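You operate a simulated robot arm through the tools that you are given. There is no shell and no other tool.

Carry out the task below with a simulated robot arm. There is one attempt and no reset: what you move stays moved.

TASK
Clear the display, set the batch to 100 and run the yellow and blue notes through.
Fine: work at the side desk; the yellow lot goes in the grey tray, the blue lot stays in the stacker; leave the batch set, with FULL lit.

It is judged by the outcome, as a careful person would: the job done as asked, and still so three seconds after it is handed in. It fails if anything else is knocked over, pushed out of place, dropped, spilled or broken.

THE ROBOT
A 6-joint arm with a two-finger gripper, fixed in place. Base frame: the origin is at the foot of the arm, x ahead of it, y to its left, z up. Units: m, rad, N and s.
With the tool pointing down near the work surface it reaches from about 0.3 to 0.74 m from the base axis. Its first joint turns from -2.897 to 2.897 rad. Payload 1.57 kg.
The TCP is the grasp point between the finger pads, 0.021 m short of the fingertips. In the tool frame z runs along the fingers and y along their closing line. The gripper opens to 0.07 m. The gripper's body begins 0.05 m behind the TCP.
Orientation is that of the tool frame in the base frame, as a unit quaternion [x, y, z, w]. With the fingers straight down and closing along the base's y, the tool's x points along the base's -x, its y along +y and its z along -z.

THE INTERFACE
- The arm moves only by the tool nudge_tool. Its argument "increments" is a list that holds one entry, the list of rows, each a list of 7 numbers: the turn, a rotation vector about the base's x, y, z in rad, then the shift along the base's x, y, z in m, then the gripper command, from -1 (shut) to 1 (fully open), values between in proportion. In form: [[[wx, wy, wz, x, y, z, grip], ...]]. A call has 1 to 20 rows; each row shifts and turns the commanded pose from where the row before left it. Rows are played at 5 a second. More than 0.05 m and 0.15 rad between two rows, or a gripper value outside its range, and nothing of the call is played. Where a pose cannot be reached the arm comes as near as it can. A force on the tool above 40 N (or 10 N above the force at the start of the call, whichever is more), or a blocked arm, ends the call early, and 0.2 s more pass. The fingers move at their own pace and stop on an object; they squeeze with about 21 N. The grip force told is the motor's: it shows also when the fingers shut on nothing. Time passes only in rows, and 0.2 s behind the last, so rows that do not move let the fingers close. The reply holds the time, the measured pose of the TCP, the force on the tool along the base axes, the opening and the grip force, in the units named above and with some noise, with the torque about the TCP (base axes, N m) and any sound that the robot's microphone picked up.
- Cameras (640 x 400 px; columns grow to the right, rows downward): "scene" is fixed at [0.3979, 0.4997, 1.5415]; the picture's right is [-0.99, 0.11, 0.00], its down [0.10, 0.91, -0.39] and it looks along [-0.04, -0.39, -0.92] (base axes); focal length 234 px, centre (320, 200). "wrist" rides on the gripper at [0.079, 0.004, -0.081] in the tool frame; the picture's right is [-0.05, 1.00, 0.00], its down [-0.67, -0.04, -0.74] and it looks along [-0.74, -0.04, 0.67] (tool axes); focal length 256 px, centre (320, 200). There is no depth. A picture from a camera that has moved, and an enlarged one, comes with that camera's place and axes in the base frame and with its lens.
- snapshot(camera): a new picture of that camera. No time passes.
- close_up(camera, box): a new picture of the part [left, top, right, bottom] of that camera's present view, enlarged. No time passes.
- sign_off(): hands the job in; it is judged then, once.

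Nothing tells you positions but the pictures and the camera data. Unless the task says otherwise, let go and move clear before handing in.

The tools are called after ">>>" as a command line: name --argument value ..., lists and objects as JSON in quotes. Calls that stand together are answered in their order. nudge_tool: Moves the arm, as the interface text tells. Its arguments: {"type":"object","properties":{"increments":{"type":"array","items":{"type":"array","items":{"type":"array","items":{"type":"number"}}}}},"required":["increments"]} The other tools are called the same way: snapshot (camera) takes a picture; close_up (camera, box) takes an enlarged picture of a part of a camera's view; sign_off () hands the job in.

At the start:

```text
time: 0.0
tool_pos: [0.4453, 0.1694, 1.2197]
tcp_rot: [0.001, 1.0, -0.001, 0.0]
wrist_force: [-0.5, 0.1, 0.1]
torque: [-0.04, 0.01, 0.0]
width: 0.0701
grip_force: 0.0
```

scene: 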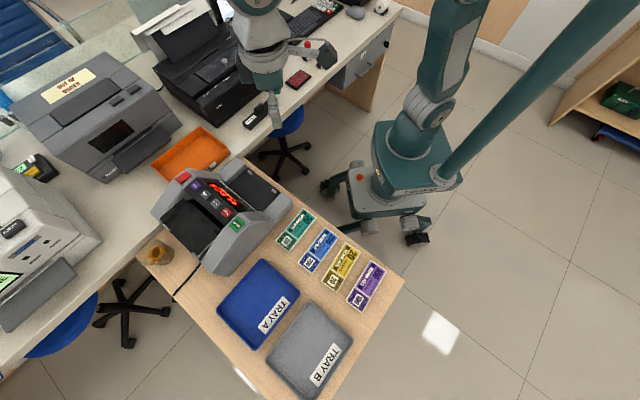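
wrist: 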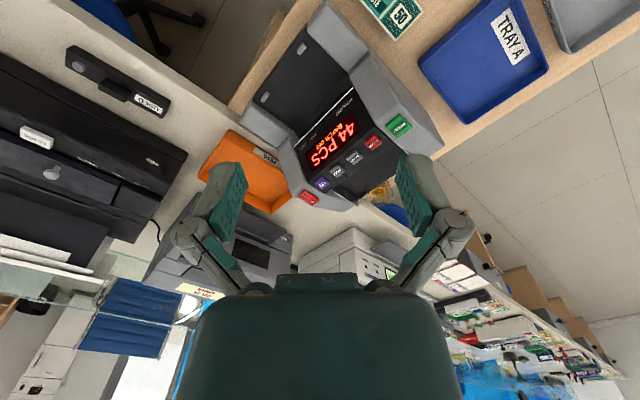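

I see a side desk with a banknote counter showing "44 PCS", four bundles of notes (green, blue, yellow, purple), a blue Tray A and a grey Tray B. I'll look closer before moving.

>>> close_up --camera "scene" --box '[140, 150, 300, 250]'

>>> close_up --camera "scene" --box '[260, 190, 420, 290]'

>>> close_up --camera "wrist" --box '[240, 20, 450, 220]'

>>> close_up --camera "scene" --box '[200, 250, 400, 400]'

```text
4.00 times, centred on (220, 200) of scene
camera zoom: at [0.3979, 0.4997, 1.5415], right [-0.99, 0.11, 0.0], down [0.1, 0.91, -0.39], along [-0.04, -0.39, -0.92], focal length 938 px, centre (720, 200)
```

zoom: 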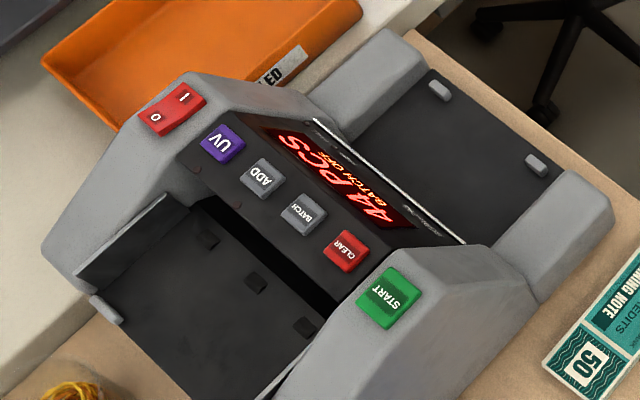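

```text
4.00 times, centred on (340, 240) of scene
camera zoom: at [0.3979, 0.4997, 1.5415], right [-0.99, 0.11, 0.0], down [0.1, 0.91, -0.39], along [-0.04, -0.39, -0.92], focal length 938 px, centre (240, 40)
```

zoom: 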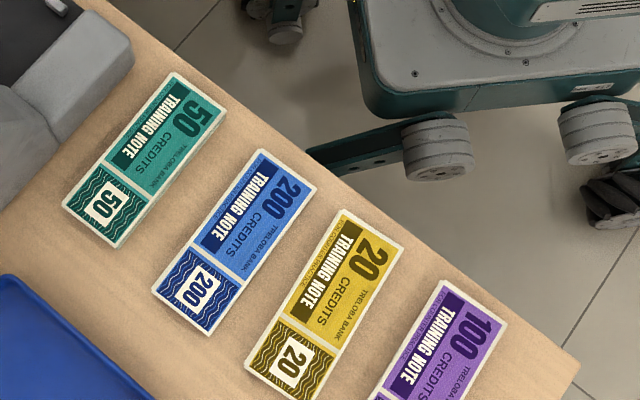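

```text
2.00 times, centred on (345, 120) of wrist
camera zoom: at [0.3638, 0.1739, 1.3012], right [0.06, 1.0, 0.0], down [0.67, -0.04, 0.75], along [0.74, -0.04, -0.67], focal length 512 px, centre (270, 360)
```

zoom: 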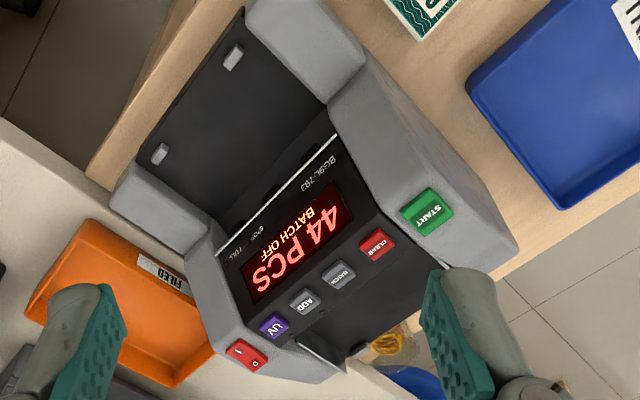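

```text
2.67 times, centred on (300, 325) of scene
camera zoom: at [0.3979, 0.4997, 1.5415], right [-0.99, 0.11, 0.0], down [0.1, 0.91, -0.39], along [-0.04, -0.39, -0.92], focal length 625 px, centre (373, -133)
```

zoom: 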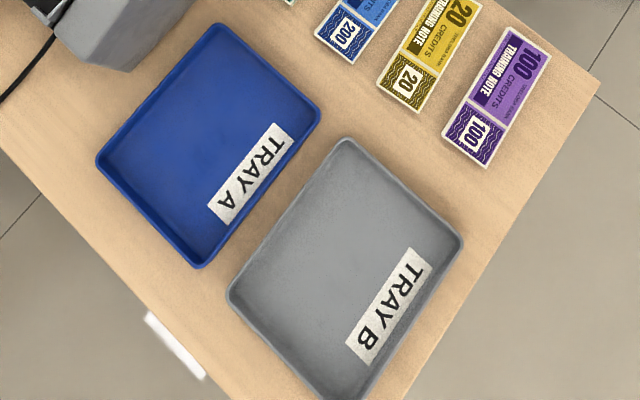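

The counter's control panel faces the robot, about 45° to the base axes, with CLEAR/BATCH buttons near z≈0.93. I'll turn the gripper 45° so it lines up with the desk and look at the counter from the operator side.

>>> nudge_tool --increments '[[[0, 0, 0.131, 0, -0.02, 0, -1], [0, 0, 0.131, 0, -0.02, 0, -1], [0, 0, 0.131, 0, -0.02, 0, -1], [0, 0, 0.131, 0, -0.02, 0, -1], [0, 0, 0.131, 0, -0.02, 0, -1], [0, 0, 0.13, 0, -0.02, 0, -1], [0, 0, 0, 0, 0, 0, -1]]]'

>>> snapshot --camera "wrist"

>>> snapshot --camera "scene"

```text
time: 1.6
tool_pos: [0.4459, 0.0519, 1.2207]
tcp_rot: [-0.382, 0.924, 0.001, -0.001]
wrist_force: [-0.2, -0.3, 0.4]
torque: [0.02, 0.01, -0.01]
width: 0.0
grip_force: 20.6
```

```text
taken
camera wrist: at [0.3851, -0.0029, 1.3027], right [-0.67, 0.74, 0.0], down [0.5, 0.44, 0.75], along [0.55, 0.5, -0.67], focal length 256 px, centre (320, 200)
```

wrist: 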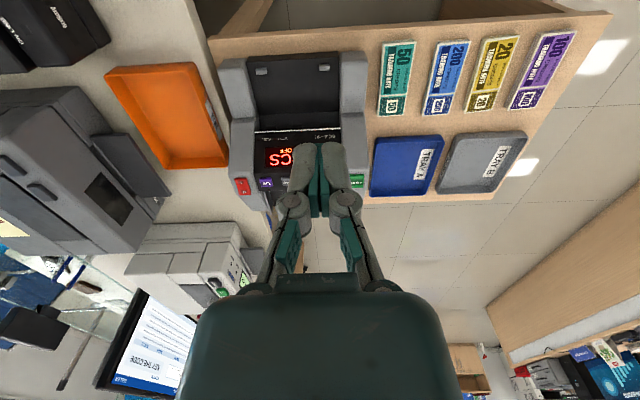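

```text
taken
```

scene: 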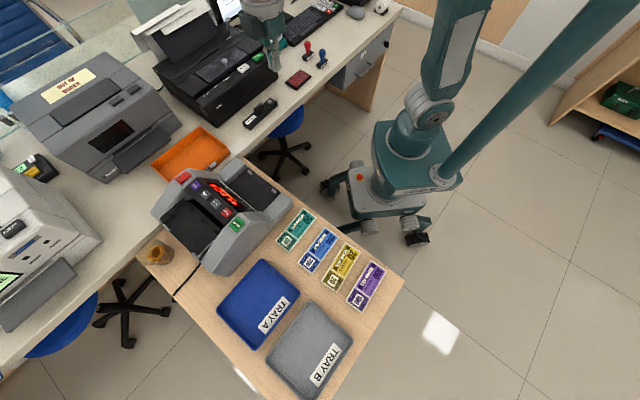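

The view is now aligned with the desk: the counter is centre-left, notes in a row, trays beyond. Zooming in for detail.

>>> close_up --camera "wrist" --box '[215, 40, 385, 220]'

>>> close_up --camera "wrist" --box '[355, 15, 595, 205]'

>>> close_up --camera "scene" --box '[145, 165, 225, 275]'

>>> close_up --camera "scene" --box '[190, 150, 290, 240]'

```text
2.22 times, centred on (300, 130) of wrist
camera zoom: at [0.3851, -0.0029, 1.3027], right [-0.67, 0.74, 0.0], down [0.5, 0.44, 0.75], along [0.55, 0.5, -0.67], focal length 569 px, centre (364, 356)
```

zoom: 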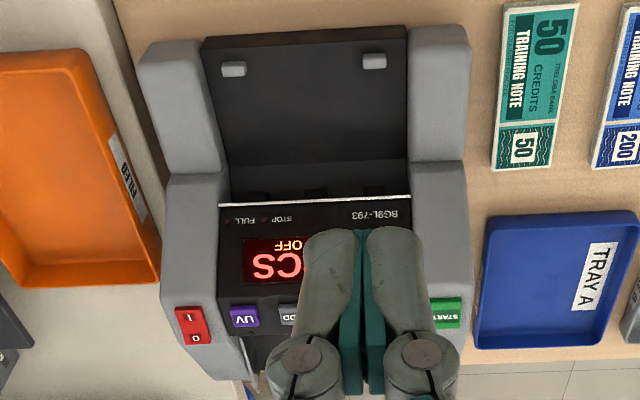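

```text
2.11 times, centred on (475, 110) of wrist
camera zoom: at [0.3851, -0.0029, 1.3027], right [-0.67, 0.74, 0.0], down [0.5, 0.44, 0.75], along [0.55, 0.5, -0.67], focal length 539 px, centre (-6, 390)
```

zoom: 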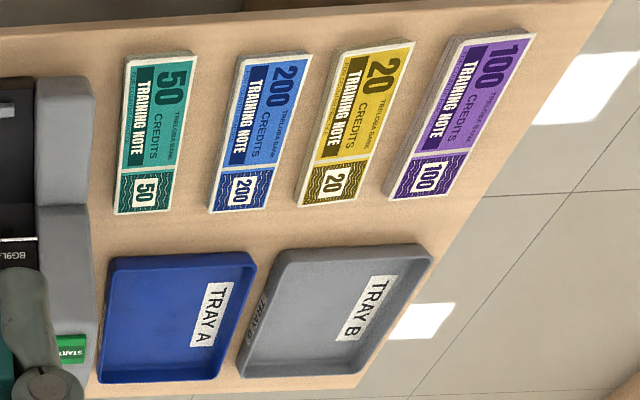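

```text
3.64 times, centred on (185, 220) of scene
camera zoom: at [0.3979, 0.4997, 1.5415], right [-0.99, 0.11, 0.0], down [0.1, 0.91, -0.39], along [-0.04, -0.39, -0.92], focal length 852 px, centre (811, 127)
```

zoom: 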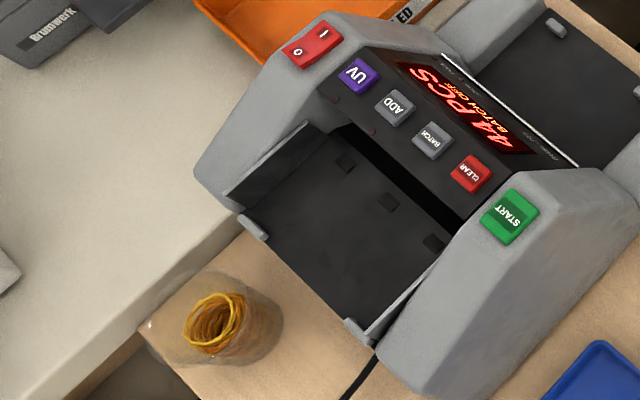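

```text
4.44 times, centred on (240, 195) of scene
camera zoom: at [0.3979, 0.4997, 1.5415], right [-0.99, 0.11, 0.0], down [0.1, 0.91, -0.39], along [-0.04, -0.39, -0.92], focal length 1042 px, centre (676, 222)
```

zoom: 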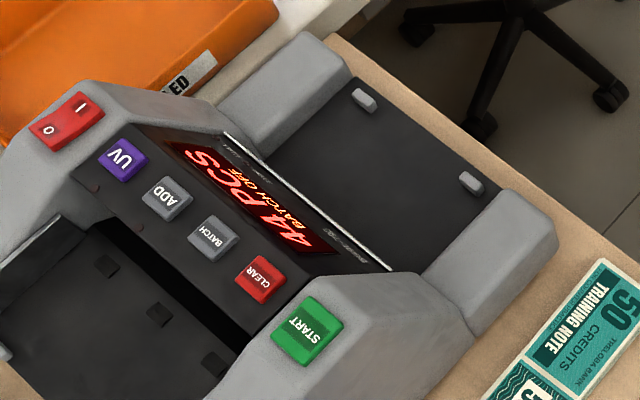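

The near dark bay with two posts is the stacker; the rear bay with rollers is the hopper, and the panel has FULL/STOP lamps. I'll shift sideways to see into the hopper and get its height.

>>> nudge_tool --increments '[[[0, 0, 0, -0.0115, 0.042, 0.0075, -1], [0, 0, 0, -0.0115, 0.042, 0.0075, -1], [0, 0, 0, -0.0115, 0.042, 0.0075, -1], [0, 0, 0, -0.0115, 0.042, 0.0075, -1], [0, 0, 0, 0, 0, 0, -1]]]'

>>> snapshot --camera "wrist"

>>> close_up --camera "wrist" --box '[150, 40, 310, 200]'

```text
time: 2.8
tool_pos: [0.3965, 0.2176, 1.2514]
tcp_rot: [-0.382, 0.924, 0.001, 0.001]
wrist_force: [-0.5, 0.1, -0.1]
torque: [0.05, 0.03, 0.02]
width: 0.0
grip_force: 19.7
```

```text
taken
camera wrist: at [0.3359, 0.1643, 1.3319], right [-0.67, 0.75, 0.0], down [0.5, 0.44, 0.75], along [0.55, 0.5, -0.67], focal length 256 px, centre (320, 200)
```

wrist: 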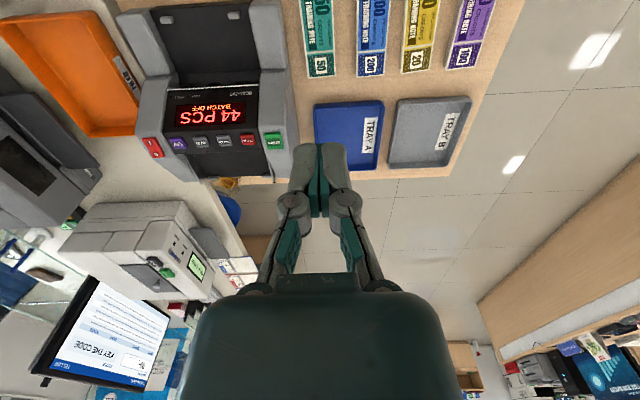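

```text
2.50 times, centred on (230, 120) of wrist
camera zoom: at [0.3359, 0.1643, 1.3319], right [-0.67, 0.75, 0.0], down [0.5, 0.44, 0.75], along [0.55, 0.5, -0.67], focal length 640 px, centre (545, 400)
```

zoom: 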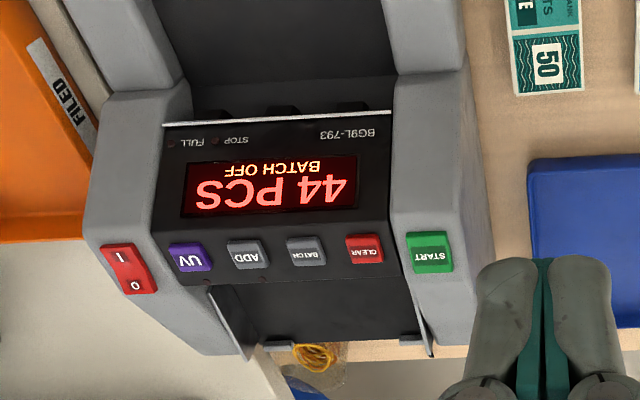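

Operator-view layout (left to right): START, CLEAR, BATCH, ADD, UV, power, with buttons at about z≈0.93. I need the panel slope and bay depths, so I'll swing to a side view from over the trays (well above them).

>>> nudge_tool --increments '[[[0, 0, -0.1428, 0.0025, 0.0188, -0.0183, -1], [0, 0, -0.1428, 0.0025, 0.0188, -0.0183, -1], [0, 0, -0.1428, 0.0025, 0.0188, -0.0183, -1], [0, 0, -0.1428, 0.0025, 0.0188, -0.0183, -1], [0, 0, -0.1428, 0.0025, 0.0188, -0.0183, -1], [0, 0, -0.1428, 0.0025, 0.0188, -0.0183, -1], [0, 0, -0.1428, 0.0025, 0.0188, -0.0183, -1], [0, 0, -0.1428, 0.0025, 0.0188, -0.0183, -1], [0, 0, -0.1428, 0.0025, 0.0188, -0.0183, -1], [0, 0, -0.1428, 0.0025, 0.0188, -0.0183, -1], [0, 0, -0.1428, 0.0025, 0.0188, -0.0183, -1], [0, 0, 0, 0, 0, 0, -1]]]'

>>> snapshot --camera "wrist"

>>> snapshot --camera "scene"

```text
time: 5.4
tool_pos: [0.4249, 0.4264, 1.0477]
tcp_rot: [0.385, 0.923, 0.0, 0.001]
wrist_force: [-0.2, 0.4, 0.4]
torque: [0.0, -0.03, 0.03]
width: 0.0
grip_force: 20.8
```

```text
taken
camera wrist: at [0.3703, 0.4847, 1.1289], right [0.75, 0.67, 0.0], down [0.44, -0.5, 0.75], along [0.5, -0.56, -0.67], focal length 256 px, centre (320, 200)
```

wrist: 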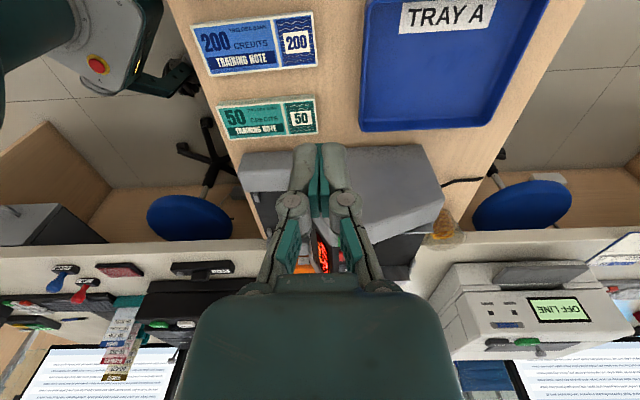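

```text
taken
```

scene: 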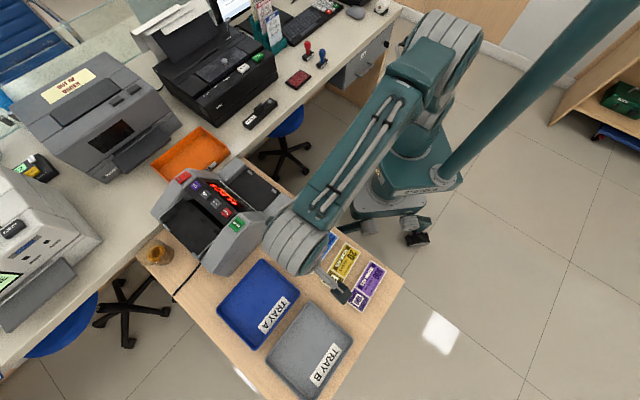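

>>> close_up --camera "wrist" --box '[220, 130, 460, 280]'

>>> close_up --camera "wrist" --box '[180, 0, 340, 145]'

```text
2.67 times, centred on (340, 205) of wrist
camera zoom: at [0.3703, 0.4847, 1.1289], right [0.75, 0.67, 0.0], down [0.44, -0.5, 0.75], along [0.5, -0.56, -0.67], focal length 683 px, centre (267, 187)
```

zoom: 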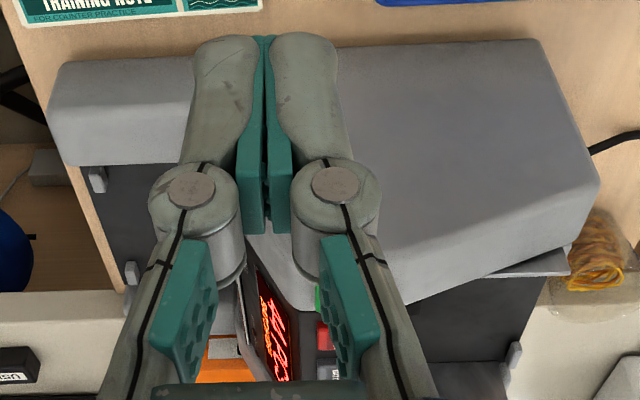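

```text
2.76 times, centred on (260, 72) of wrist
camera zoom: at [0.3703, 0.4847, 1.1289], right [0.75, 0.67, 0.0], down [0.44, -0.5, 0.75], along [0.5, -0.56, -0.67], focal length 706 px, centre (486, 552)
```

zoom: 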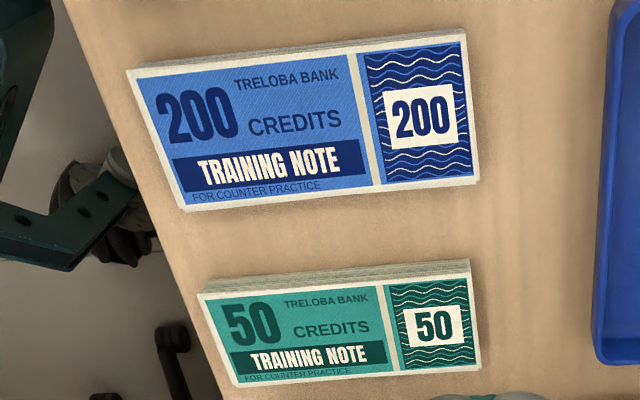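

I want the panel's slope more precisely before pressing anything, so I'll zoom in on the panel from the scene camera.

>>> close_up --camera "scene" --box '[180, 170, 250, 230]'

>>> close_up --camera "scene" --box '[160, 190, 230, 250]'

>>> close_up --camera "scene" --box '[210, 155, 290, 225]'

```text
6.67 times, centred on (215, 200) of scene
camera zoom: at [0.3979, 0.4997, 1.5415], right [-0.99, 0.11, 0.0], down [0.1, 0.91, -0.39], along [-0.04, -0.39, -0.92], focal length 1562 px, centre (1020, 200)
```

zoom: 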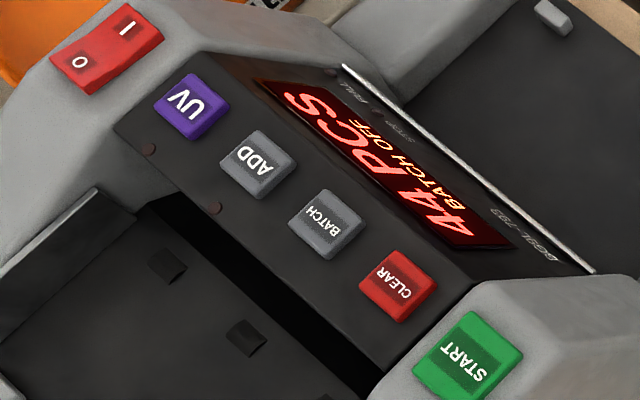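

```text
6.67 times, centred on (195, 220) of scene
camera zoom: at [0.3979, 0.4997, 1.5415], right [-0.99, 0.11, 0.0], down [0.1, 0.91, -0.39], along [-0.04, -0.39, -0.92], focal length 1562 px, centre (1153, 67)
```

zoom: 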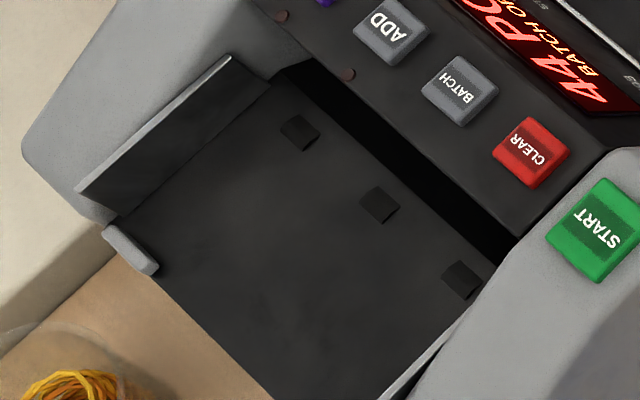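

```text
5.71 times, centred on (250, 190) of scene
camera zoom: at [0.3979, 0.4997, 1.5415], right [-0.99, 0.11, 0.0], down [0.1, 0.91, -0.39], along [-0.04, -0.39, -0.92], focal length 1339 px, centre (720, 257)
```

zoom: 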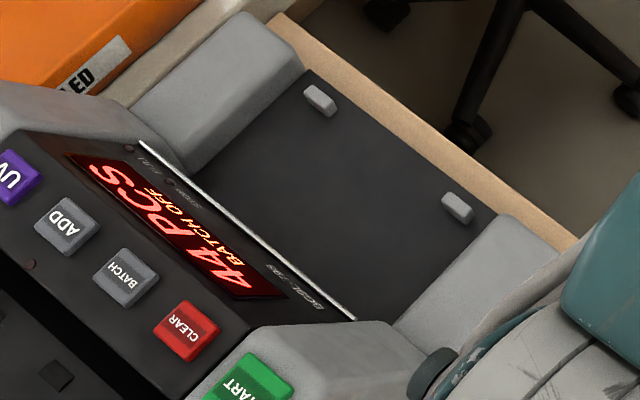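

The buttons sit on a nearly horizontal top ledge (only the display face is steep), so straight-down presses with closed fingers will work. I'll turn back to 45° and hover over CLEAR at about (0.629, 0.251).

>>> nudge_tool --increments '[[[0, 0, 0.1428, 0.01855, -0.01595, 0, -1], [0, 0, 0.1428, 0.01855, -0.01595, 0, -1], [0, 0, 0.1428, 0.01855, -0.01595, 0, -1], [0, 0, 0.1428, 0.01855, -0.01595, 0, -1], [0, 0, 0.1428, 0.01855, -0.01595, 0, -1], [0, 0, 0.1428, 0.01855, -0.01595, 0, -1], [0, 0, 0.1428, 0.01855, -0.01595, 0, -1], [0, 0, 0.1428, 0.01855, -0.01595, 0, -1], [0, 0, 0.1428, 0.01855, -0.01595, 0, -1], [0, 0, 0.1428, 0.01855, -0.01595, 0, -1], [0, 0, 0.1428, 0.01855, -0.01595, 0, -1], [0, 0, 0, 0, 0, -0.025, -1], [0, 0, 0, 0, 0, -0.025, -1], [0, 0, 0, 0, 0, 0, -1]]]'

>>> close_up --camera "scene" --box '[180, 150, 300, 240]'

>>> snapshot --camera "wrist"

```text
time: 8.4
tool_pos: [0.6304, 0.2493, 0.9976]
tcp_rot: [-0.382, 0.924, 0.001, 0.001]
wrist_force: [-0.9, 0.2, -0.4]
torque: [0.0, -0.02, -0.01]
width: 0.0
grip_force: 21.2
```

```text
4.44 times, centred on (240, 195) of scene
camera zoom: at [0.3979, 0.4997, 1.5415], right [-0.99, 0.11, 0.0], down [0.1, 0.91, -0.39], along [-0.04, -0.39, -0.92], focal length 1042 px, centre (676, 222)
```

zoom: 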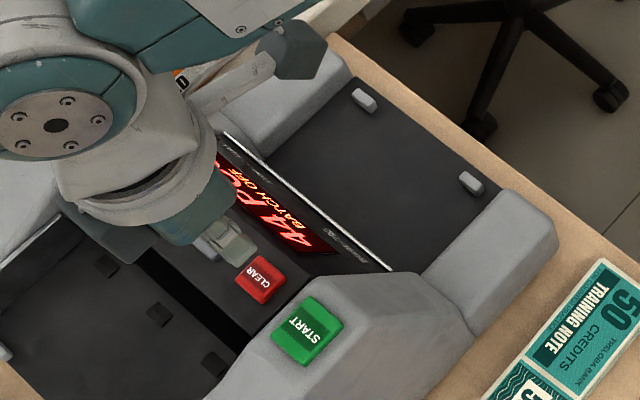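

```text
taken
camera wrist: at [0.571, 0.1953, 1.0776], right [-0.67, 0.75, 0.0], down [0.5, 0.44, 0.75], along [0.55, 0.5, -0.67], focal length 256 px, centre (320, 200)
```

wrist: 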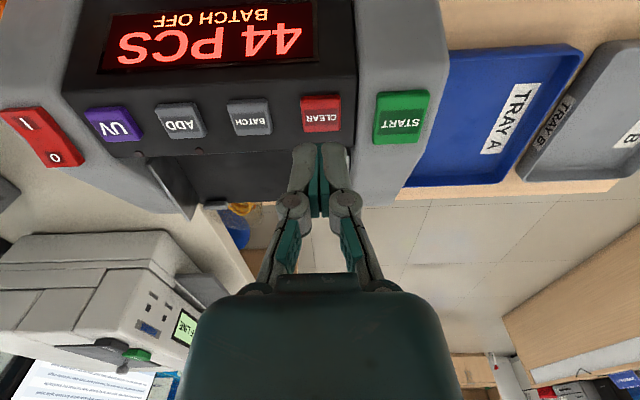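

The fingertips are directly over CLEAR (within ~2 mm by both cameras). I'll descend slowly toward it and watch for contact.

>>> nudge_tool --increments '[[[0, 0, 0, -0.001, 0.001, -0.02, -1], [0, 0, 0, 0, 0, -0.01, -1], [0, 0, 0, 0, 0, -0.005, -1], [0, 0, 0, 0, 0, -0.004, -1], [0, 0, 0, 0, 0, -0.003, -1], [0, 0, 0, 0, 0, 0, -1]]]'

>>> snapshot --camera "wrist"

```text
time: 9.8
tool_pos: [0.6289, 0.2508, 0.957]
tcp_rot: [-0.382, 0.924, 0.0, 0.001]
wrist_force: [0.7, -0.3, -0.2]
torque: [0.02, 0.02, -0.03]
width: 0.0
grip_force: 21.3
```

```text
taken
camera wrist: at [0.5687, 0.1968, 1.0376], right [-0.67, 0.75, 0.0], down [0.5, 0.44, 0.75], along [0.55, 0.5, -0.67], focal length 256 px, centre (320, 200)
```

wrist: 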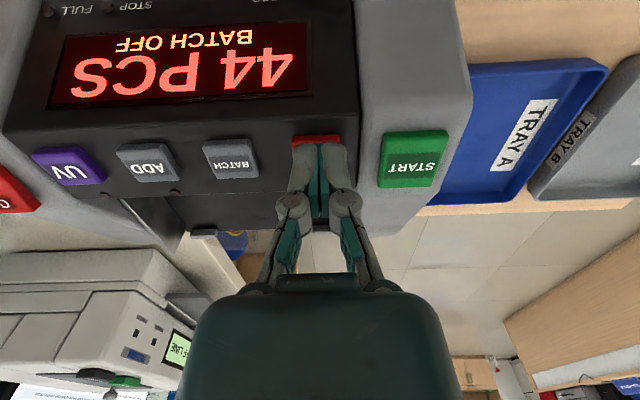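

Fingertips are just above CLEAR with no force yet. Continuing down in small steps.

>>> nudge_tool --increments '[[[0, 0, 0, 0, 0, -0.003, -1], [0, 0, 0, 0, 0, -0.002, -1], [0, 0, 0, 0, 0, 0, -1]]]'

>>> close_up --camera "wrist" --box '[0, 0, 460, 240]'

```text
time: 10.6
tool_pos: [0.6289, 0.2514, 0.9531]
tcp_rot: [-0.383, 0.924, 0.002, 0.001]
wrist_force: [-1.3, -0.5, 4.5]
torque: [0.02, 0.03, 0.02]
width: 0.0058
grip_force: 28.4
heard: click
```

```text
1.39 times, centred on (230, 120) of wrist
camera zoom: at [0.5688, 0.1967, 1.033], right [-0.67, 0.75, 0.0], down [0.5, 0.44, 0.75], along [0.55, 0.5, -0.67], focal length 356 px, centre (445, 311)
```

zoom: 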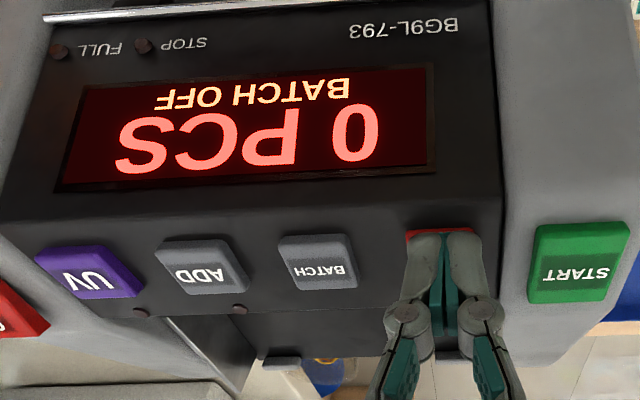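

CLEAR worked: the display reads "0 PCS, BATCH OFF". Now lifting and moving to BATCH.

>>> nudge_tool --increments '[[[0, 0, 0, 0, 0, 0.015, -1], [0, 0, 0, 0, 0, 0.015, -1], [0, 0, 0, 0.016, -0.016, 0, -1], [0, 0, 0, 0.0157, -0.0155, 0, -1], [0, 0, 0, 0, 0, -0.015, -1], [0, 0, 0, 0, 0, -0.009, -1], [0, 0, 0, 0, 0, 0, -1]]]'

>>> snapshot --camera "wrist"

```text
time: 12.2
tool_pos: [0.6603, 0.2176, 0.9581]
tcp_rot: [-0.382, 0.924, 0.0, -0.001]
wrist_force: [0.5, 0.5, 0.0]
torque: [0.01, -0.01, 0.02]
width: 0.0001
grip_force: 28.6
```

```text
taken
camera wrist: at [0.6008, 0.1641, 1.0392], right [-0.67, 0.75, 0.0], down [0.5, 0.44, 0.75], along [0.55, 0.5, -0.67], focal length 256 px, centre (320, 200)
```

wrist: 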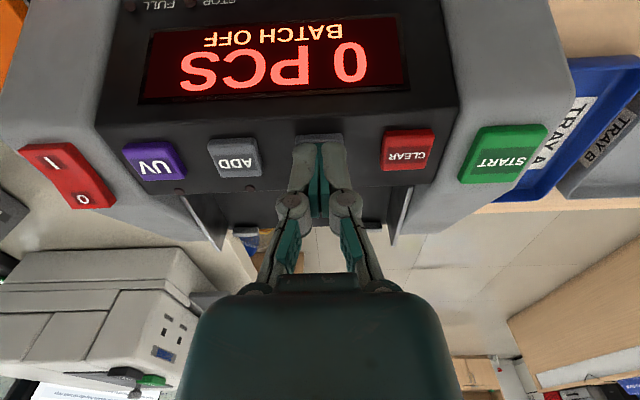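

I'm right over BATCH. Pressing once and releasing to see what it steps to.

>>> nudge_tool --increments '[[[0, 0, 0, 0, 0.001, -0.003, -1], [0, 0, 0, 0, 0, -0.003, -1], [0, 0, 0, 0, 0, 0, -1], [0, 0, 0, 0, 0, 0.01, -1], [0, 0, 0, 0, 0, 0, -1]]]'

>>> snapshot --camera "wrist"

```text
time: 13.4
tool_pos: [0.6613, 0.2203, 0.9605]
tcp_rot: [-0.382, 0.924, 0.001, -0.001]
wrist_force: [-1.1, -0.2, -0.2]
torque: [-0.03, -0.01, -0.01]
width: 0.0
grip_force: 29.0
heard: click
```

```text
taken
camera wrist: at [0.6009, 0.1662, 1.0422], right [-0.67, 0.75, 0.0], down [0.5, 0.44, 0.75], along [0.55, 0.5, -0.67], focal length 256 px, centre (320, 200)
```

wrist: 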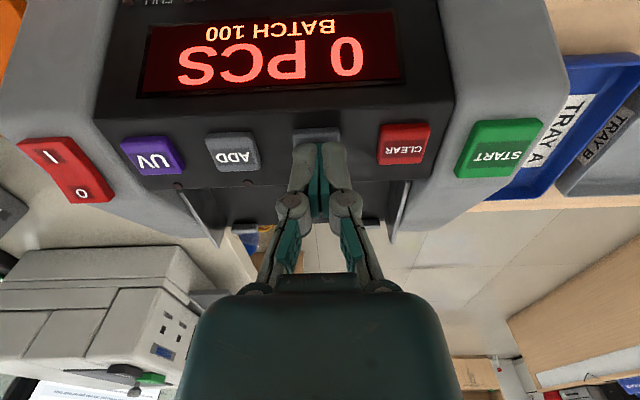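

BATCH now reads 100 after one press. Next I'll lift and test the reach over the hopper with the tool vertical (no contact).

>>> nudge_tool --increments '[[[0, 0, 0, 0, 0, 0.02, -1], [0, 0, 0, 0, 0, 0.02, -1], [0, 0, 0, 0.0178, 0.0095, 0, -1], [0, 0, 0, 0.0178, 0.0095, 0, -1], [0, 0, 0, 0.0178, 0.0095, 0, -1], [0, 0, 0, 0.0178, 0.0095, 0, -1], [0, 0, 0, 0, 0, 0, -1], [0, 0, 0, 0, 0, 0, -1]]]'

>>> snapshot --camera "wrist"

>>> close_up --camera "scene" --box '[140, 150, 300, 250]'

```text
time: 15.2
tool_pos: [0.6817, 0.233, 0.9998]
tcp_rot: [-0.382, 0.924, 0.0, 0.0]
wrist_force: [0.2, 0.6, 0.1]
torque: [0.01, 0.02, 0.02]
width: 0.0
grip_force: 28.7
out of reach, approached as far as the arm can: row 4, 5, 6
```

```text
taken
camera wrist: at [0.6223, 0.1797, 1.081], right [-0.67, 0.75, 0.0], down [0.5, 0.44, 0.75], along [0.55, 0.5, -0.67], focal length 256 px, centre (320, 200)
```

wrist: 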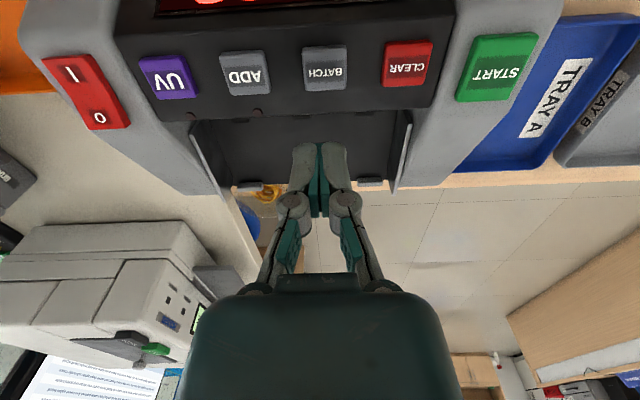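

```text
4.00 times, centred on (220, 200) of scene
camera zoom: at [0.3979, 0.4997, 1.5415], right [-0.99, 0.11, 0.0], down [0.1, 0.91, -0.39], along [-0.04, -0.39, -0.92], focal length 938 px, centre (720, 200)
```

zoom: 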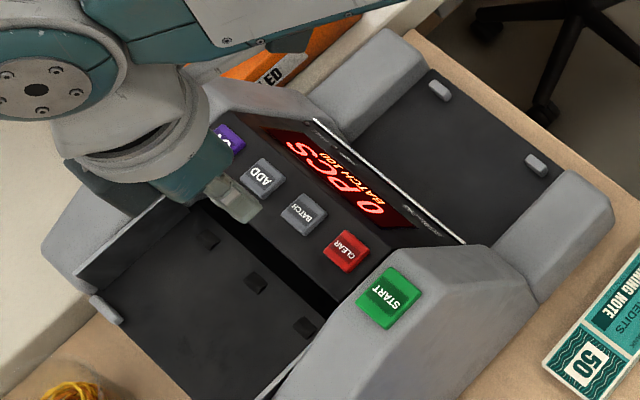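

Reach with the tool vertical stops at radius ≈0.72, short of the hopper's centre (~0.77), so I'll need a modest outward tilt there. Let me study the hopper interior.

>>> close_up --camera "wrist" --box '[170, 80, 430, 220]'

>>> close_up --camera "wrist" --box '[180, 100, 320, 200]'

```text
2.46 times, centred on (300, 150) of wrist
camera zoom: at [0.6223, 0.1797, 1.081], right [-0.67, 0.75, 0.0], down [0.5, 0.44, 0.75], along [0.55, 0.5, -0.67], focal length 630 px, centre (369, 323)
```

zoom: 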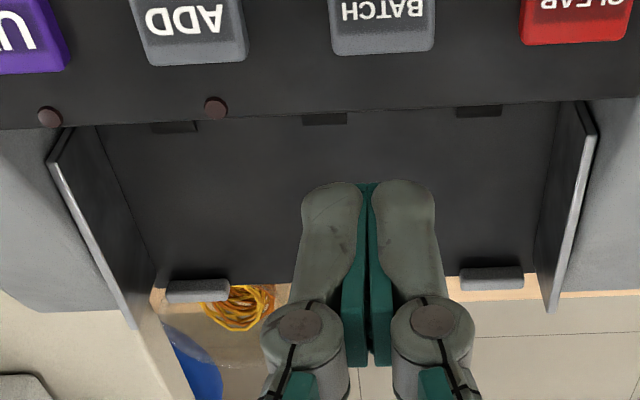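

```text
4.00 times, centred on (250, 150) of wrist
camera zoom: at [0.6223, 0.1797, 1.081], right [-0.67, 0.75, 0.0], down [0.5, 0.44, 0.75], along [0.55, 0.5, -0.67], focal length 1024 px, centre (600, 400)
```

zoom: 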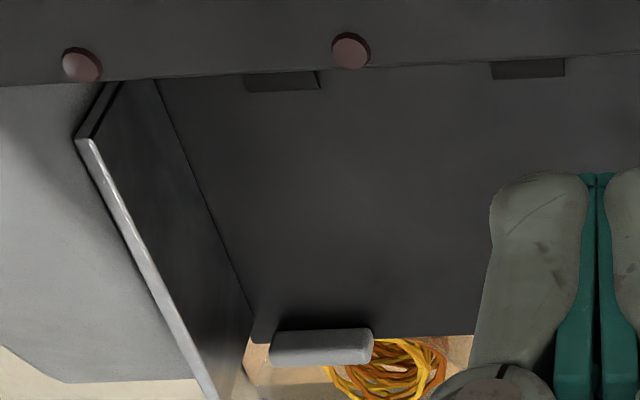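

The hopper floor is flat at z≈0.877, about d=0.67–0.765 along the (1,1) axis and 0.173 wide, so a note bundle laid crosswise fits. I'll test how far an outward tilt extends my reach, staying above everything.

>>> nudge_tool --increments '[[[0.0822, -0.0822, 0, 0, 0, 0, -1], [0.0822, -0.0822, 0, 0, 0, 0, -1], [0.0822, -0.0822, 0, 0, 0, 0, -1], [0, 0, 0, 0, 0, 0, -1], [0, 0, 0, 0, 0, 0, -1]]]'

>>> snapshot --camera "wrist"

```text
time: 16.4
tool_pos: [0.6814, 0.2336, 1.0014]
tcp_rot: [-0.376, 0.91, 0.068, 0.161]
wrist_force: [0.6, -0.7, -0.2]
torque: [-0.01, -0.01, -0.01]
width: 0.0
grip_force: 28.4
```

```text
taken
camera wrist: at [0.6053, 0.164, 1.0501], right [-0.67, 0.74, 0.02], down [0.29, 0.23, 0.93], along [0.68, 0.63, -0.37], focal length 256 px, centre (320, 200)
```

wrist: 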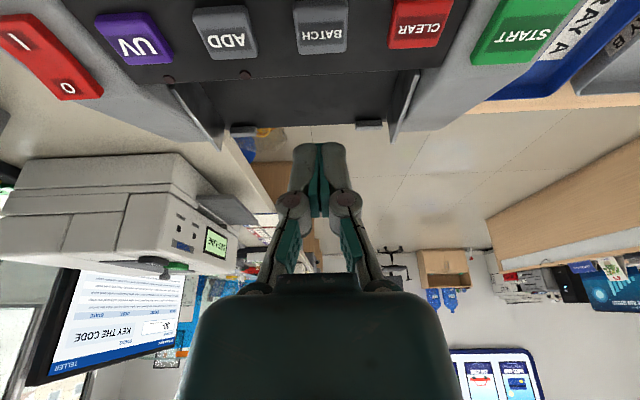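

>>> nudge_tool --increments '[[[0, 0, 0, 0.018, 0.013, -0.01, -1], [0, 0, 0, 0.018, 0.013, -0.01, -1], [0, 0, 0, 0.018, 0.013, -0.01, -1], [0, 0, 0, 0, 0, 0, -1]]]'

>>> close_up --camera "scene" --box '[130, 160, 250, 270]'

```text
time: 17.4
tool_pos: [0.7386, 0.2721, 0.973]
tcp_rot: [-0.376, 0.91, 0.068, 0.16]
wrist_force: [0.3, -0.5, -0.1]
torque: [0.02, 0.02, 0.0]
width: 0.0
grip_force: 29.5
```

```text
3.64 times, centred on (190, 215) of scene
camera zoom: at [0.3979, 0.4997, 1.5415], right [-0.99, 0.11, 0.0], down [0.1, 0.91, -0.39], along [-0.04, -0.39, -0.92], focal length 852 px, centre (793, 146)
```

zoom: 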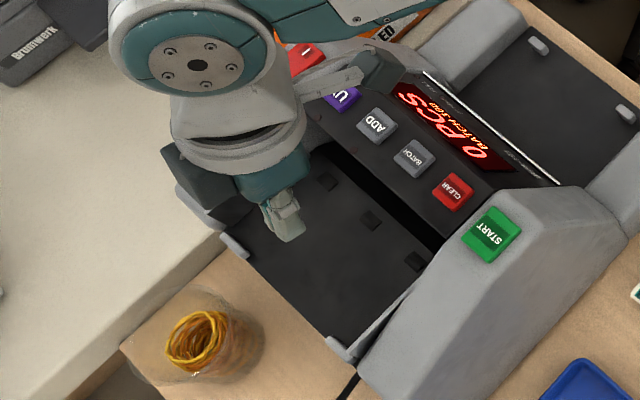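

A 20° outward tilt reaches the hopper centre. I'll check whether 15° suffices and whether it still holds lower down (still empty, above the floor).

>>> nudge_tool --increments '[[[0, 0, 0, 0, 0, -0.02, -1], [0, 0, 0, 0, 0, -0.02, -1], [-0.0617, 0.0617, 0, 0, 0, 0, -1], [0, 0, 0, 0, 0, 0, -1]]]'

>>> snapshot --camera "wrist"

```text
time: 18.4
tool_pos: [0.7324, 0.2713, 0.932]
tcp_rot: [-0.378, 0.917, 0.05, 0.12]
wrist_force: [-0.3, 0.4, 0.1]
torque: [0.03, 0.02, 0.02]
width: 0.0001
grip_force: 28.7
out of reach, approached as far as the arm can: row 3
```

```text
taken
camera wrist: at [0.6597, 0.2039, 0.9901], right [-0.67, 0.74, 0.02], down [0.35, 0.29, 0.89], along [0.66, 0.6, -0.45], focal length 256 px, centre (320, 200)
```

wrist: 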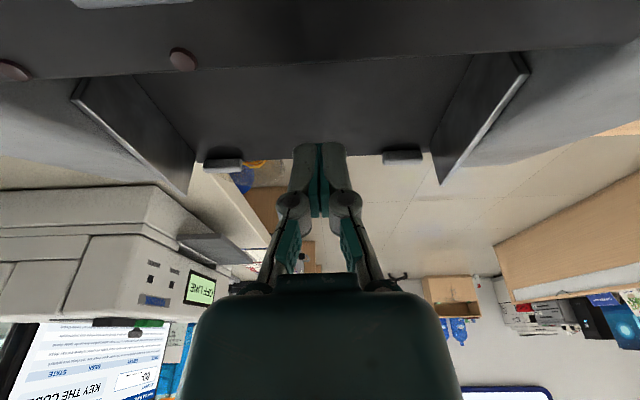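

15° tilt reaches about the middle of the hopper, good. Now I'll retreat upward, straighten the tool and go above the yellow bundle (about x=0.322, y=0.407) with the gripper open.

>>> nudge_tool --increments '[[[0, 0, 0, 0, 0, 0.04, -1], [0, 0, 0, 0, 0, 0.04, -1], [-0.0926, 0.0926, 0, -0.02, -0.01, 0.01, -1], [-0.0926, 0.0926, 0, -0.04, 0.013, 0, -1], [0, 0, 0, -0.043, 0.015, 0, -1], [0, 0, 0, -0.043, 0.015, 0, -1], [0, 0, 0, -0.043, 0.015, 0, -1], [0, 0, 0, -0.043, 0.015, 0, -1], [0, 0, 0, -0.043, 0.015, 0, 1], [0, 0, 0, -0.043, 0.015, 0, 1], [0, 0, 0, -0.043, 0.018, -0.02, 1], [0, 0, 0, -0.04, 0.018, -0.03, 1], [0, 0, 0, -0.009, 0.022, -0.03, 1], [0, 0, 0, 0, 0, 0, 1]]]'

>>> snapshot --camera "wrist"

>>> snapshot --camera "scene"

```text
refused: row 11 steps farther than a row can; nothing moved
```

```text
taken
camera wrist: at [0.6597, 0.2039, 0.9901], right [-0.67, 0.74, 0.02], down [0.35, 0.29, 0.89], along [0.66, 0.6, -0.45], focal length 256 px, centre (320, 200)
```

wrist: 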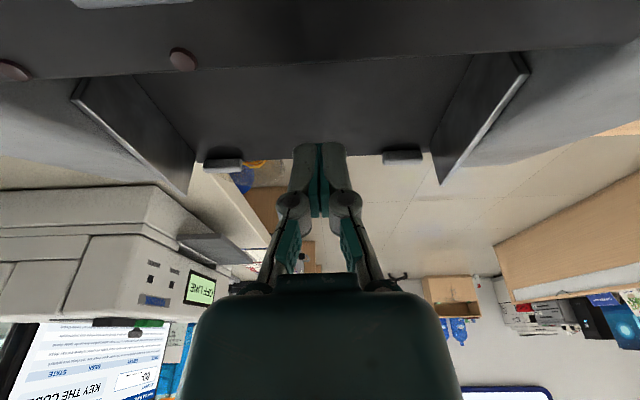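

```text
taken
```

scene: 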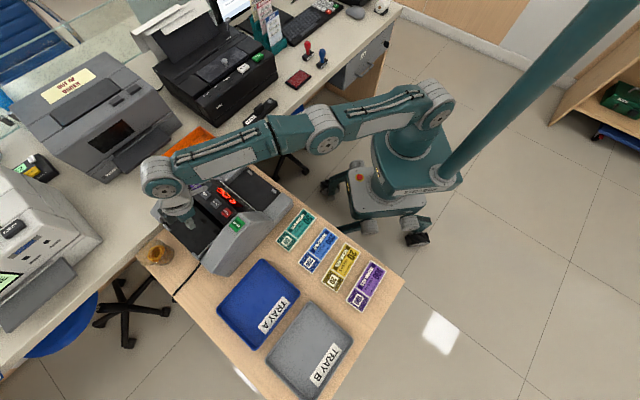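

Nothing moved because one row stepped too far; re-sending with smaller steps to get above the yellow bundle.

>>> nudge_tool --increments '[[[0, 0, 0, 0, 0, 0.04, -1], [0, 0, 0, 0, 0, 0.04, -1], [-0.0926, 0.0926, 0, -0.02, -0.005, 0.01, -1], [-0.0926, 0.0926, 0, -0.04, 0.013, 0, -1], [0, 0, 0, -0.044, 0.016, 0, -1], [0, 0, 0, -0.044, 0.016, 0, -1], [0, 0, 0, -0.044, 0.016, 0, -1], [0, 0, 0, -0.044, 0.016, 0, -1], [0, 0, 0, -0.044, 0.016, 0, 1], [0, 0, 0, -0.044, 0.016, 0, 1], [0, 0, 0, -0.044, 0.016, 0, 1], [0, 0, 0, -0.03, 0.012, -0.02, 1], [0, 0, 0, -0.0119, 0.0041, -0.04, 1], [0, 0, 0, 0, 0, -0.04, 1], [0, 0, 0, 0, 0, 0, 1]]]'

>>> snapshot --camera "wrist"

>>> close_up --camera "scene" --box '[260, 190, 420, 290]'

```text
time: 21.6
tool_pos: [0.2987, 0.3991, 0.913]
tcp_rot: [-0.382, 0.924, 0.002, 0.0]
wrist_force: [-0.1, -0.2, -0.5]
torque: [0.02, -0.02, -0.02]
width: 0.07
grip_force: 0.1
out of reach, approached as far as the arm can: row 1, 2, 3
```

```text
taken
camera wrist: at [0.2389, 0.3458, 0.9949], right [-0.67, 0.75, 0.0], down [0.5, 0.44, 0.75], along [0.55, 0.5, -0.67], focal length 256 px, centre (320, 200)
```

wrist: 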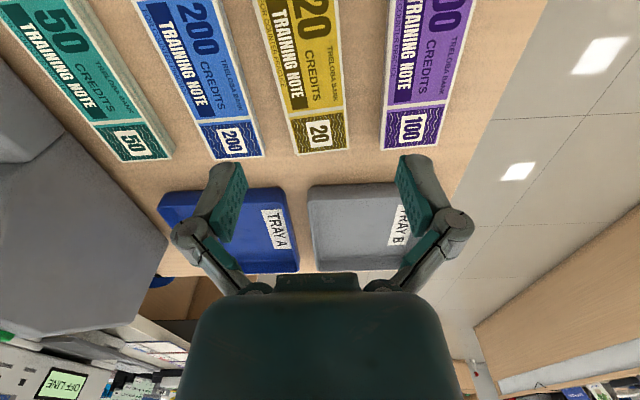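

```text
4.00 times, centred on (340, 240) of scene
camera zoom: at [0.3979, 0.4997, 1.5415], right [-0.99, 0.11, 0.0], down [0.1, 0.91, -0.39], along [-0.04, -0.39, -0.92], focal length 938 px, centre (240, 40)
```

zoom: 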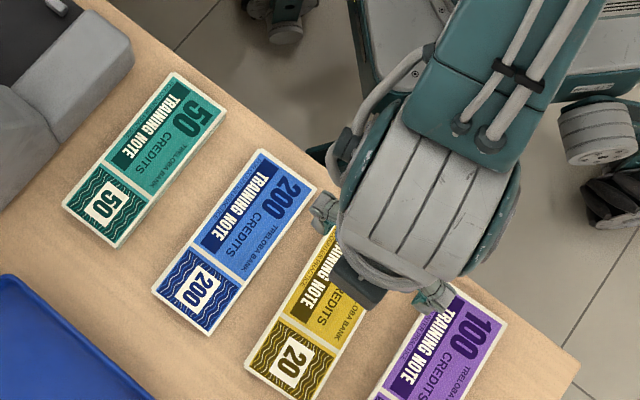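

I'm near the yellow bundle, which seems yawed about 49° rather than 45°. I'll centre above it, turn slightly, and look from a bit higher to verify alignment.

>>> nudge_tool --increments '[[[0, 0, 0.04, 0.01, 0.004, 0.045, 1], [0, 0, 0.038, 0.0103, 0.0039, 0.045, 1], [0, 0, 0, 0, 0, 0, 1]]]'

>>> close_up --camera "wrist" --box '[200, 0, 440, 170]'

```text
time: 22.4
tool_pos: [0.3182, 0.4088, 1.0044]
tcp_rot: [-0.417, 0.909, 0.001, 0.0]
wrist_force: [-0.8, 0.0, -0.1]
torque: [-0.01, -0.01, -0.01]
width: 0.0698
grip_force: 0.0
```

```text
2.35 times, centred on (320, 85) of wrist
camera zoom: at [0.2626, 0.3499, 1.0854], right [-0.72, 0.69, 0.0], down [0.46, 0.48, 0.74], along [0.51, 0.54, -0.67], focal length 602 px, centre (320, 471)
```

zoom: 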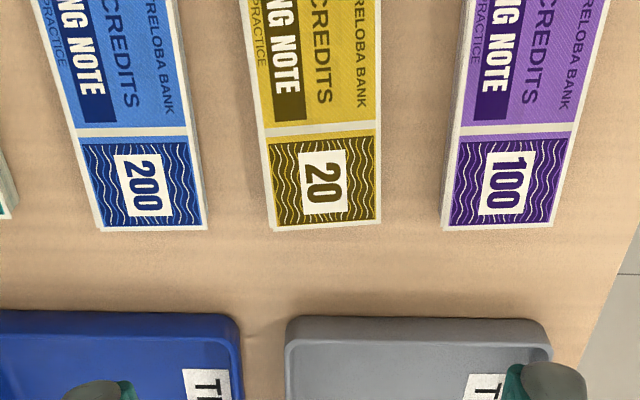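

The tool is aligned with the yellow bundle (yaw ≈50°, centred within ~2 mm). Descending with fingers open on either side of it.

>>> nudge_tool --increments '[[[0, 0, 0.01, -0.0015, -0.001, -0.045, 1], [0, 0, 0.01, 0, 0, -0.045, 1], [0, 0, 0, 0, 0, -0.045, 1], [0, 0, 0, 0, 0, -0.045, 1], [0, 0, 0, 0, 0, -0.02, 1], [0, 0, 0, 0, 0, 0, 1]]]'

>>> snapshot --camera "wrist"

>>> close_up --camera "scene" --box '[290, 220, 410, 310]'

```text
time: 23.8
tool_pos: [0.3156, 0.4095, 0.8021]
tcp_rot: [-0.427, 0.904, 0.002, -0.001]
wrist_force: [0.0, 0.1, 0.3]
torque: [0.01, 0.0, 0.0]
width: 0.0702
grip_force: 0.0
```

```text
taken
camera wrist: at [0.2617, 0.349, 0.8834], right [-0.74, 0.68, 0.0], down [0.45, 0.49, 0.75], along [0.5, 0.55, -0.67], focal length 256 px, centre (320, 200)
```

wrist: 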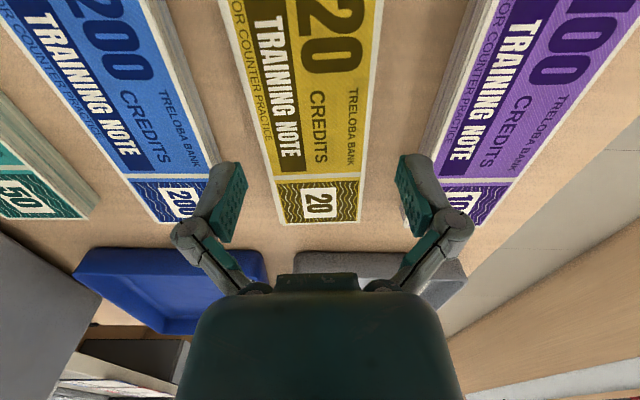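

```text
4.44 times, centred on (350, 265) of scene
camera zoom: at [0.3979, 0.4997, 1.5415], right [-0.99, 0.11, 0.0], down [0.1, 0.91, -0.39], along [-0.04, -0.39, -0.92], focal length 1042 px, centre (187, -89)
```

zoom: 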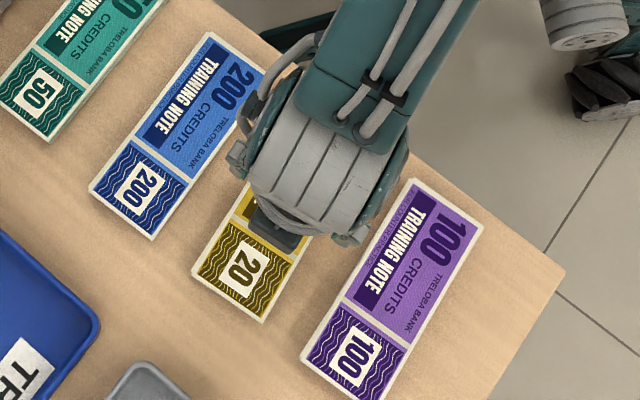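

The bundle lies ~3.5 mm to one side of the gripper centre line; I'll correct that and lower further toward the desk.

>>> nudge_tool --increments '[[[0, 0, 0.01, 0.0027, -0.0022, 0, 1], [0, 0, 0, 0, 0, -0.008, 1], [0, 0, 0, 0, 0, -0.006, 1], [0, 0, 0, 0, 0, -0.003, 1], [0, 0, 0, 0, 0, 0, 1]]]'

>>> snapshot --camera "wrist"

```text
time: 25.0
tool_pos: [0.3209, 0.4032, 0.7881]
tcp_rot: [-0.431, 0.903, 0.001, 0.0]
wrist_force: [-1.2, -1.1, -0.2]
torque: [0.01, 0.01, -0.02]
width: 0.0702
grip_force: 0.0
```

```text
taken
camera wrist: at [0.2669, 0.344, 0.8679], right [-0.74, 0.67, 0.0], down [0.45, 0.49, 0.75], along [0.5, 0.55, -0.67], focal length 256 px, centre (320, 200)
```

wrist: 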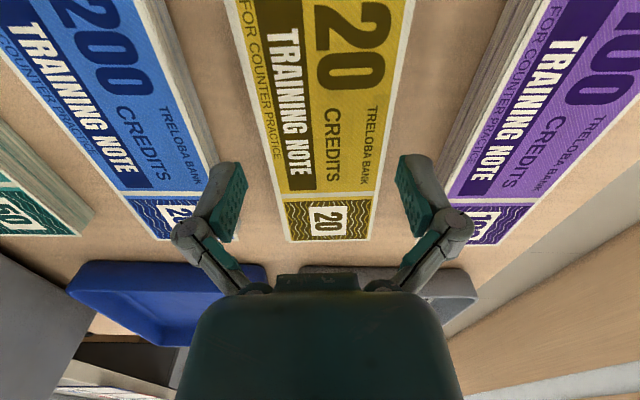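

>>> nudge_tool --increments '[[[0, 0, 0, -0.002, 0.0017, 0, 1], [0, 0, 0, 0, 0, 0, 1], [0, 0, 0, 0, 0, 0, 1]]]'

>>> snapshot --camera "wrist"

```text
time: 25.8
tool_pos: [0.3202, 0.4071, 0.7873]
tcp_rot: [-0.43, 0.903, 0.001, -0.001]
wrist_force: [0.5, 0.3, 0.0]
torque: [-0.01, -0.01, 0.03]
width: 0.0701
grip_force: 0.0
```

```text
taken
camera wrist: at [0.2654, 0.3458, 0.8682], right [-0.74, 0.67, 0.0], down [0.45, 0.49, 0.74], along [0.5, 0.55, -0.67], focal length 256 px, centre (320, 200)
```

wrist: 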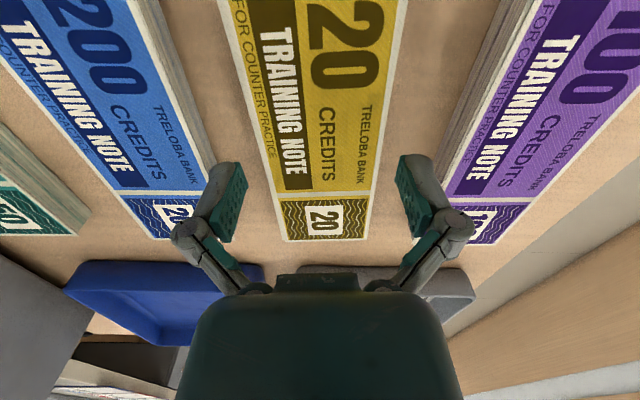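

Now centred. Lowering further in small steps until the fingertips are just at the desk.

>>> nudge_tool --increments '[[[0, 0, 0, 0, 0, -0.004, 1], [0, 0, 0, 0, 0, -0.003, 1], [0, 0, 0, 0, 0, 0, 1]]]'

>>> snapshot --camera "wrist"

```text
time: 26.6
tool_pos: [0.3184, 0.4059, 0.7798]
tcp_rot: [-0.431, 0.903, 0.001, -0.001]
wrist_force: [-0.1, 0.1, -0.1]
torque: [-0.03, 0.0, -0.03]
width: 0.0701
grip_force: 0.0
```

```text
taken
camera wrist: at [0.2647, 0.3455, 0.8617], right [-0.74, 0.67, 0.0], down [0.45, 0.49, 0.74], along [0.5, 0.55, -0.67], focal length 256 px, centre (320, 200)
```

wrist: 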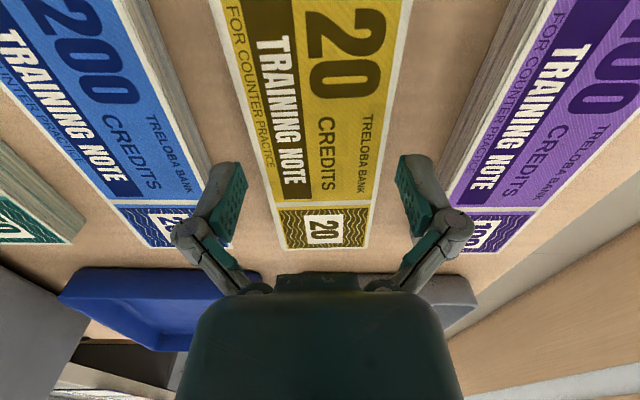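

>>> nudge_tool --increments '[[[0, 0, 0, 0, 0, -0.003, 1], [0, 0, 0, 0, 0, -0.002, 1], [0, 0, 0, 0, 0, 0, 1]]]'

>>> close_up --camera "wrist" --box '[180, 130, 460, 290]'

```text
time: 27.4
tool_pos: [0.3177, 0.4052, 0.7753]
tcp_rot: [-0.431, 0.903, 0.001, 0.0]
wrist_force: [-0.1, -1.2, 0.6]
torque: [0.03, -0.02, -0.02]
width: 0.0702
grip_force: 0.1
```

```text
2.29 times, centred on (320, 210) of wrist
camera zoom: at [0.2638, 0.3452, 0.8568], right [-0.74, 0.67, 0.0], down [0.45, 0.49, 0.74], along [0.5, 0.55, -0.67], focal length 585 px, centre (320, 177)
```

zoom: 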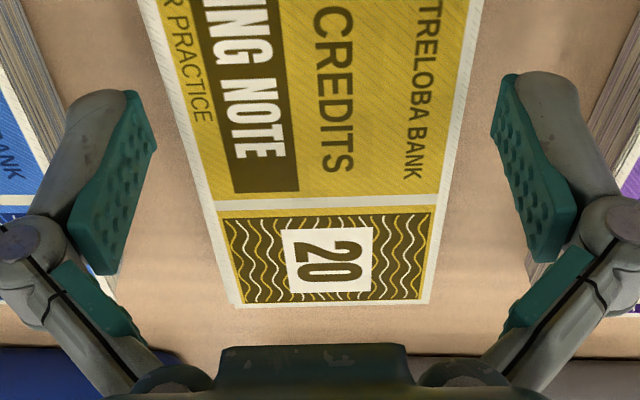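

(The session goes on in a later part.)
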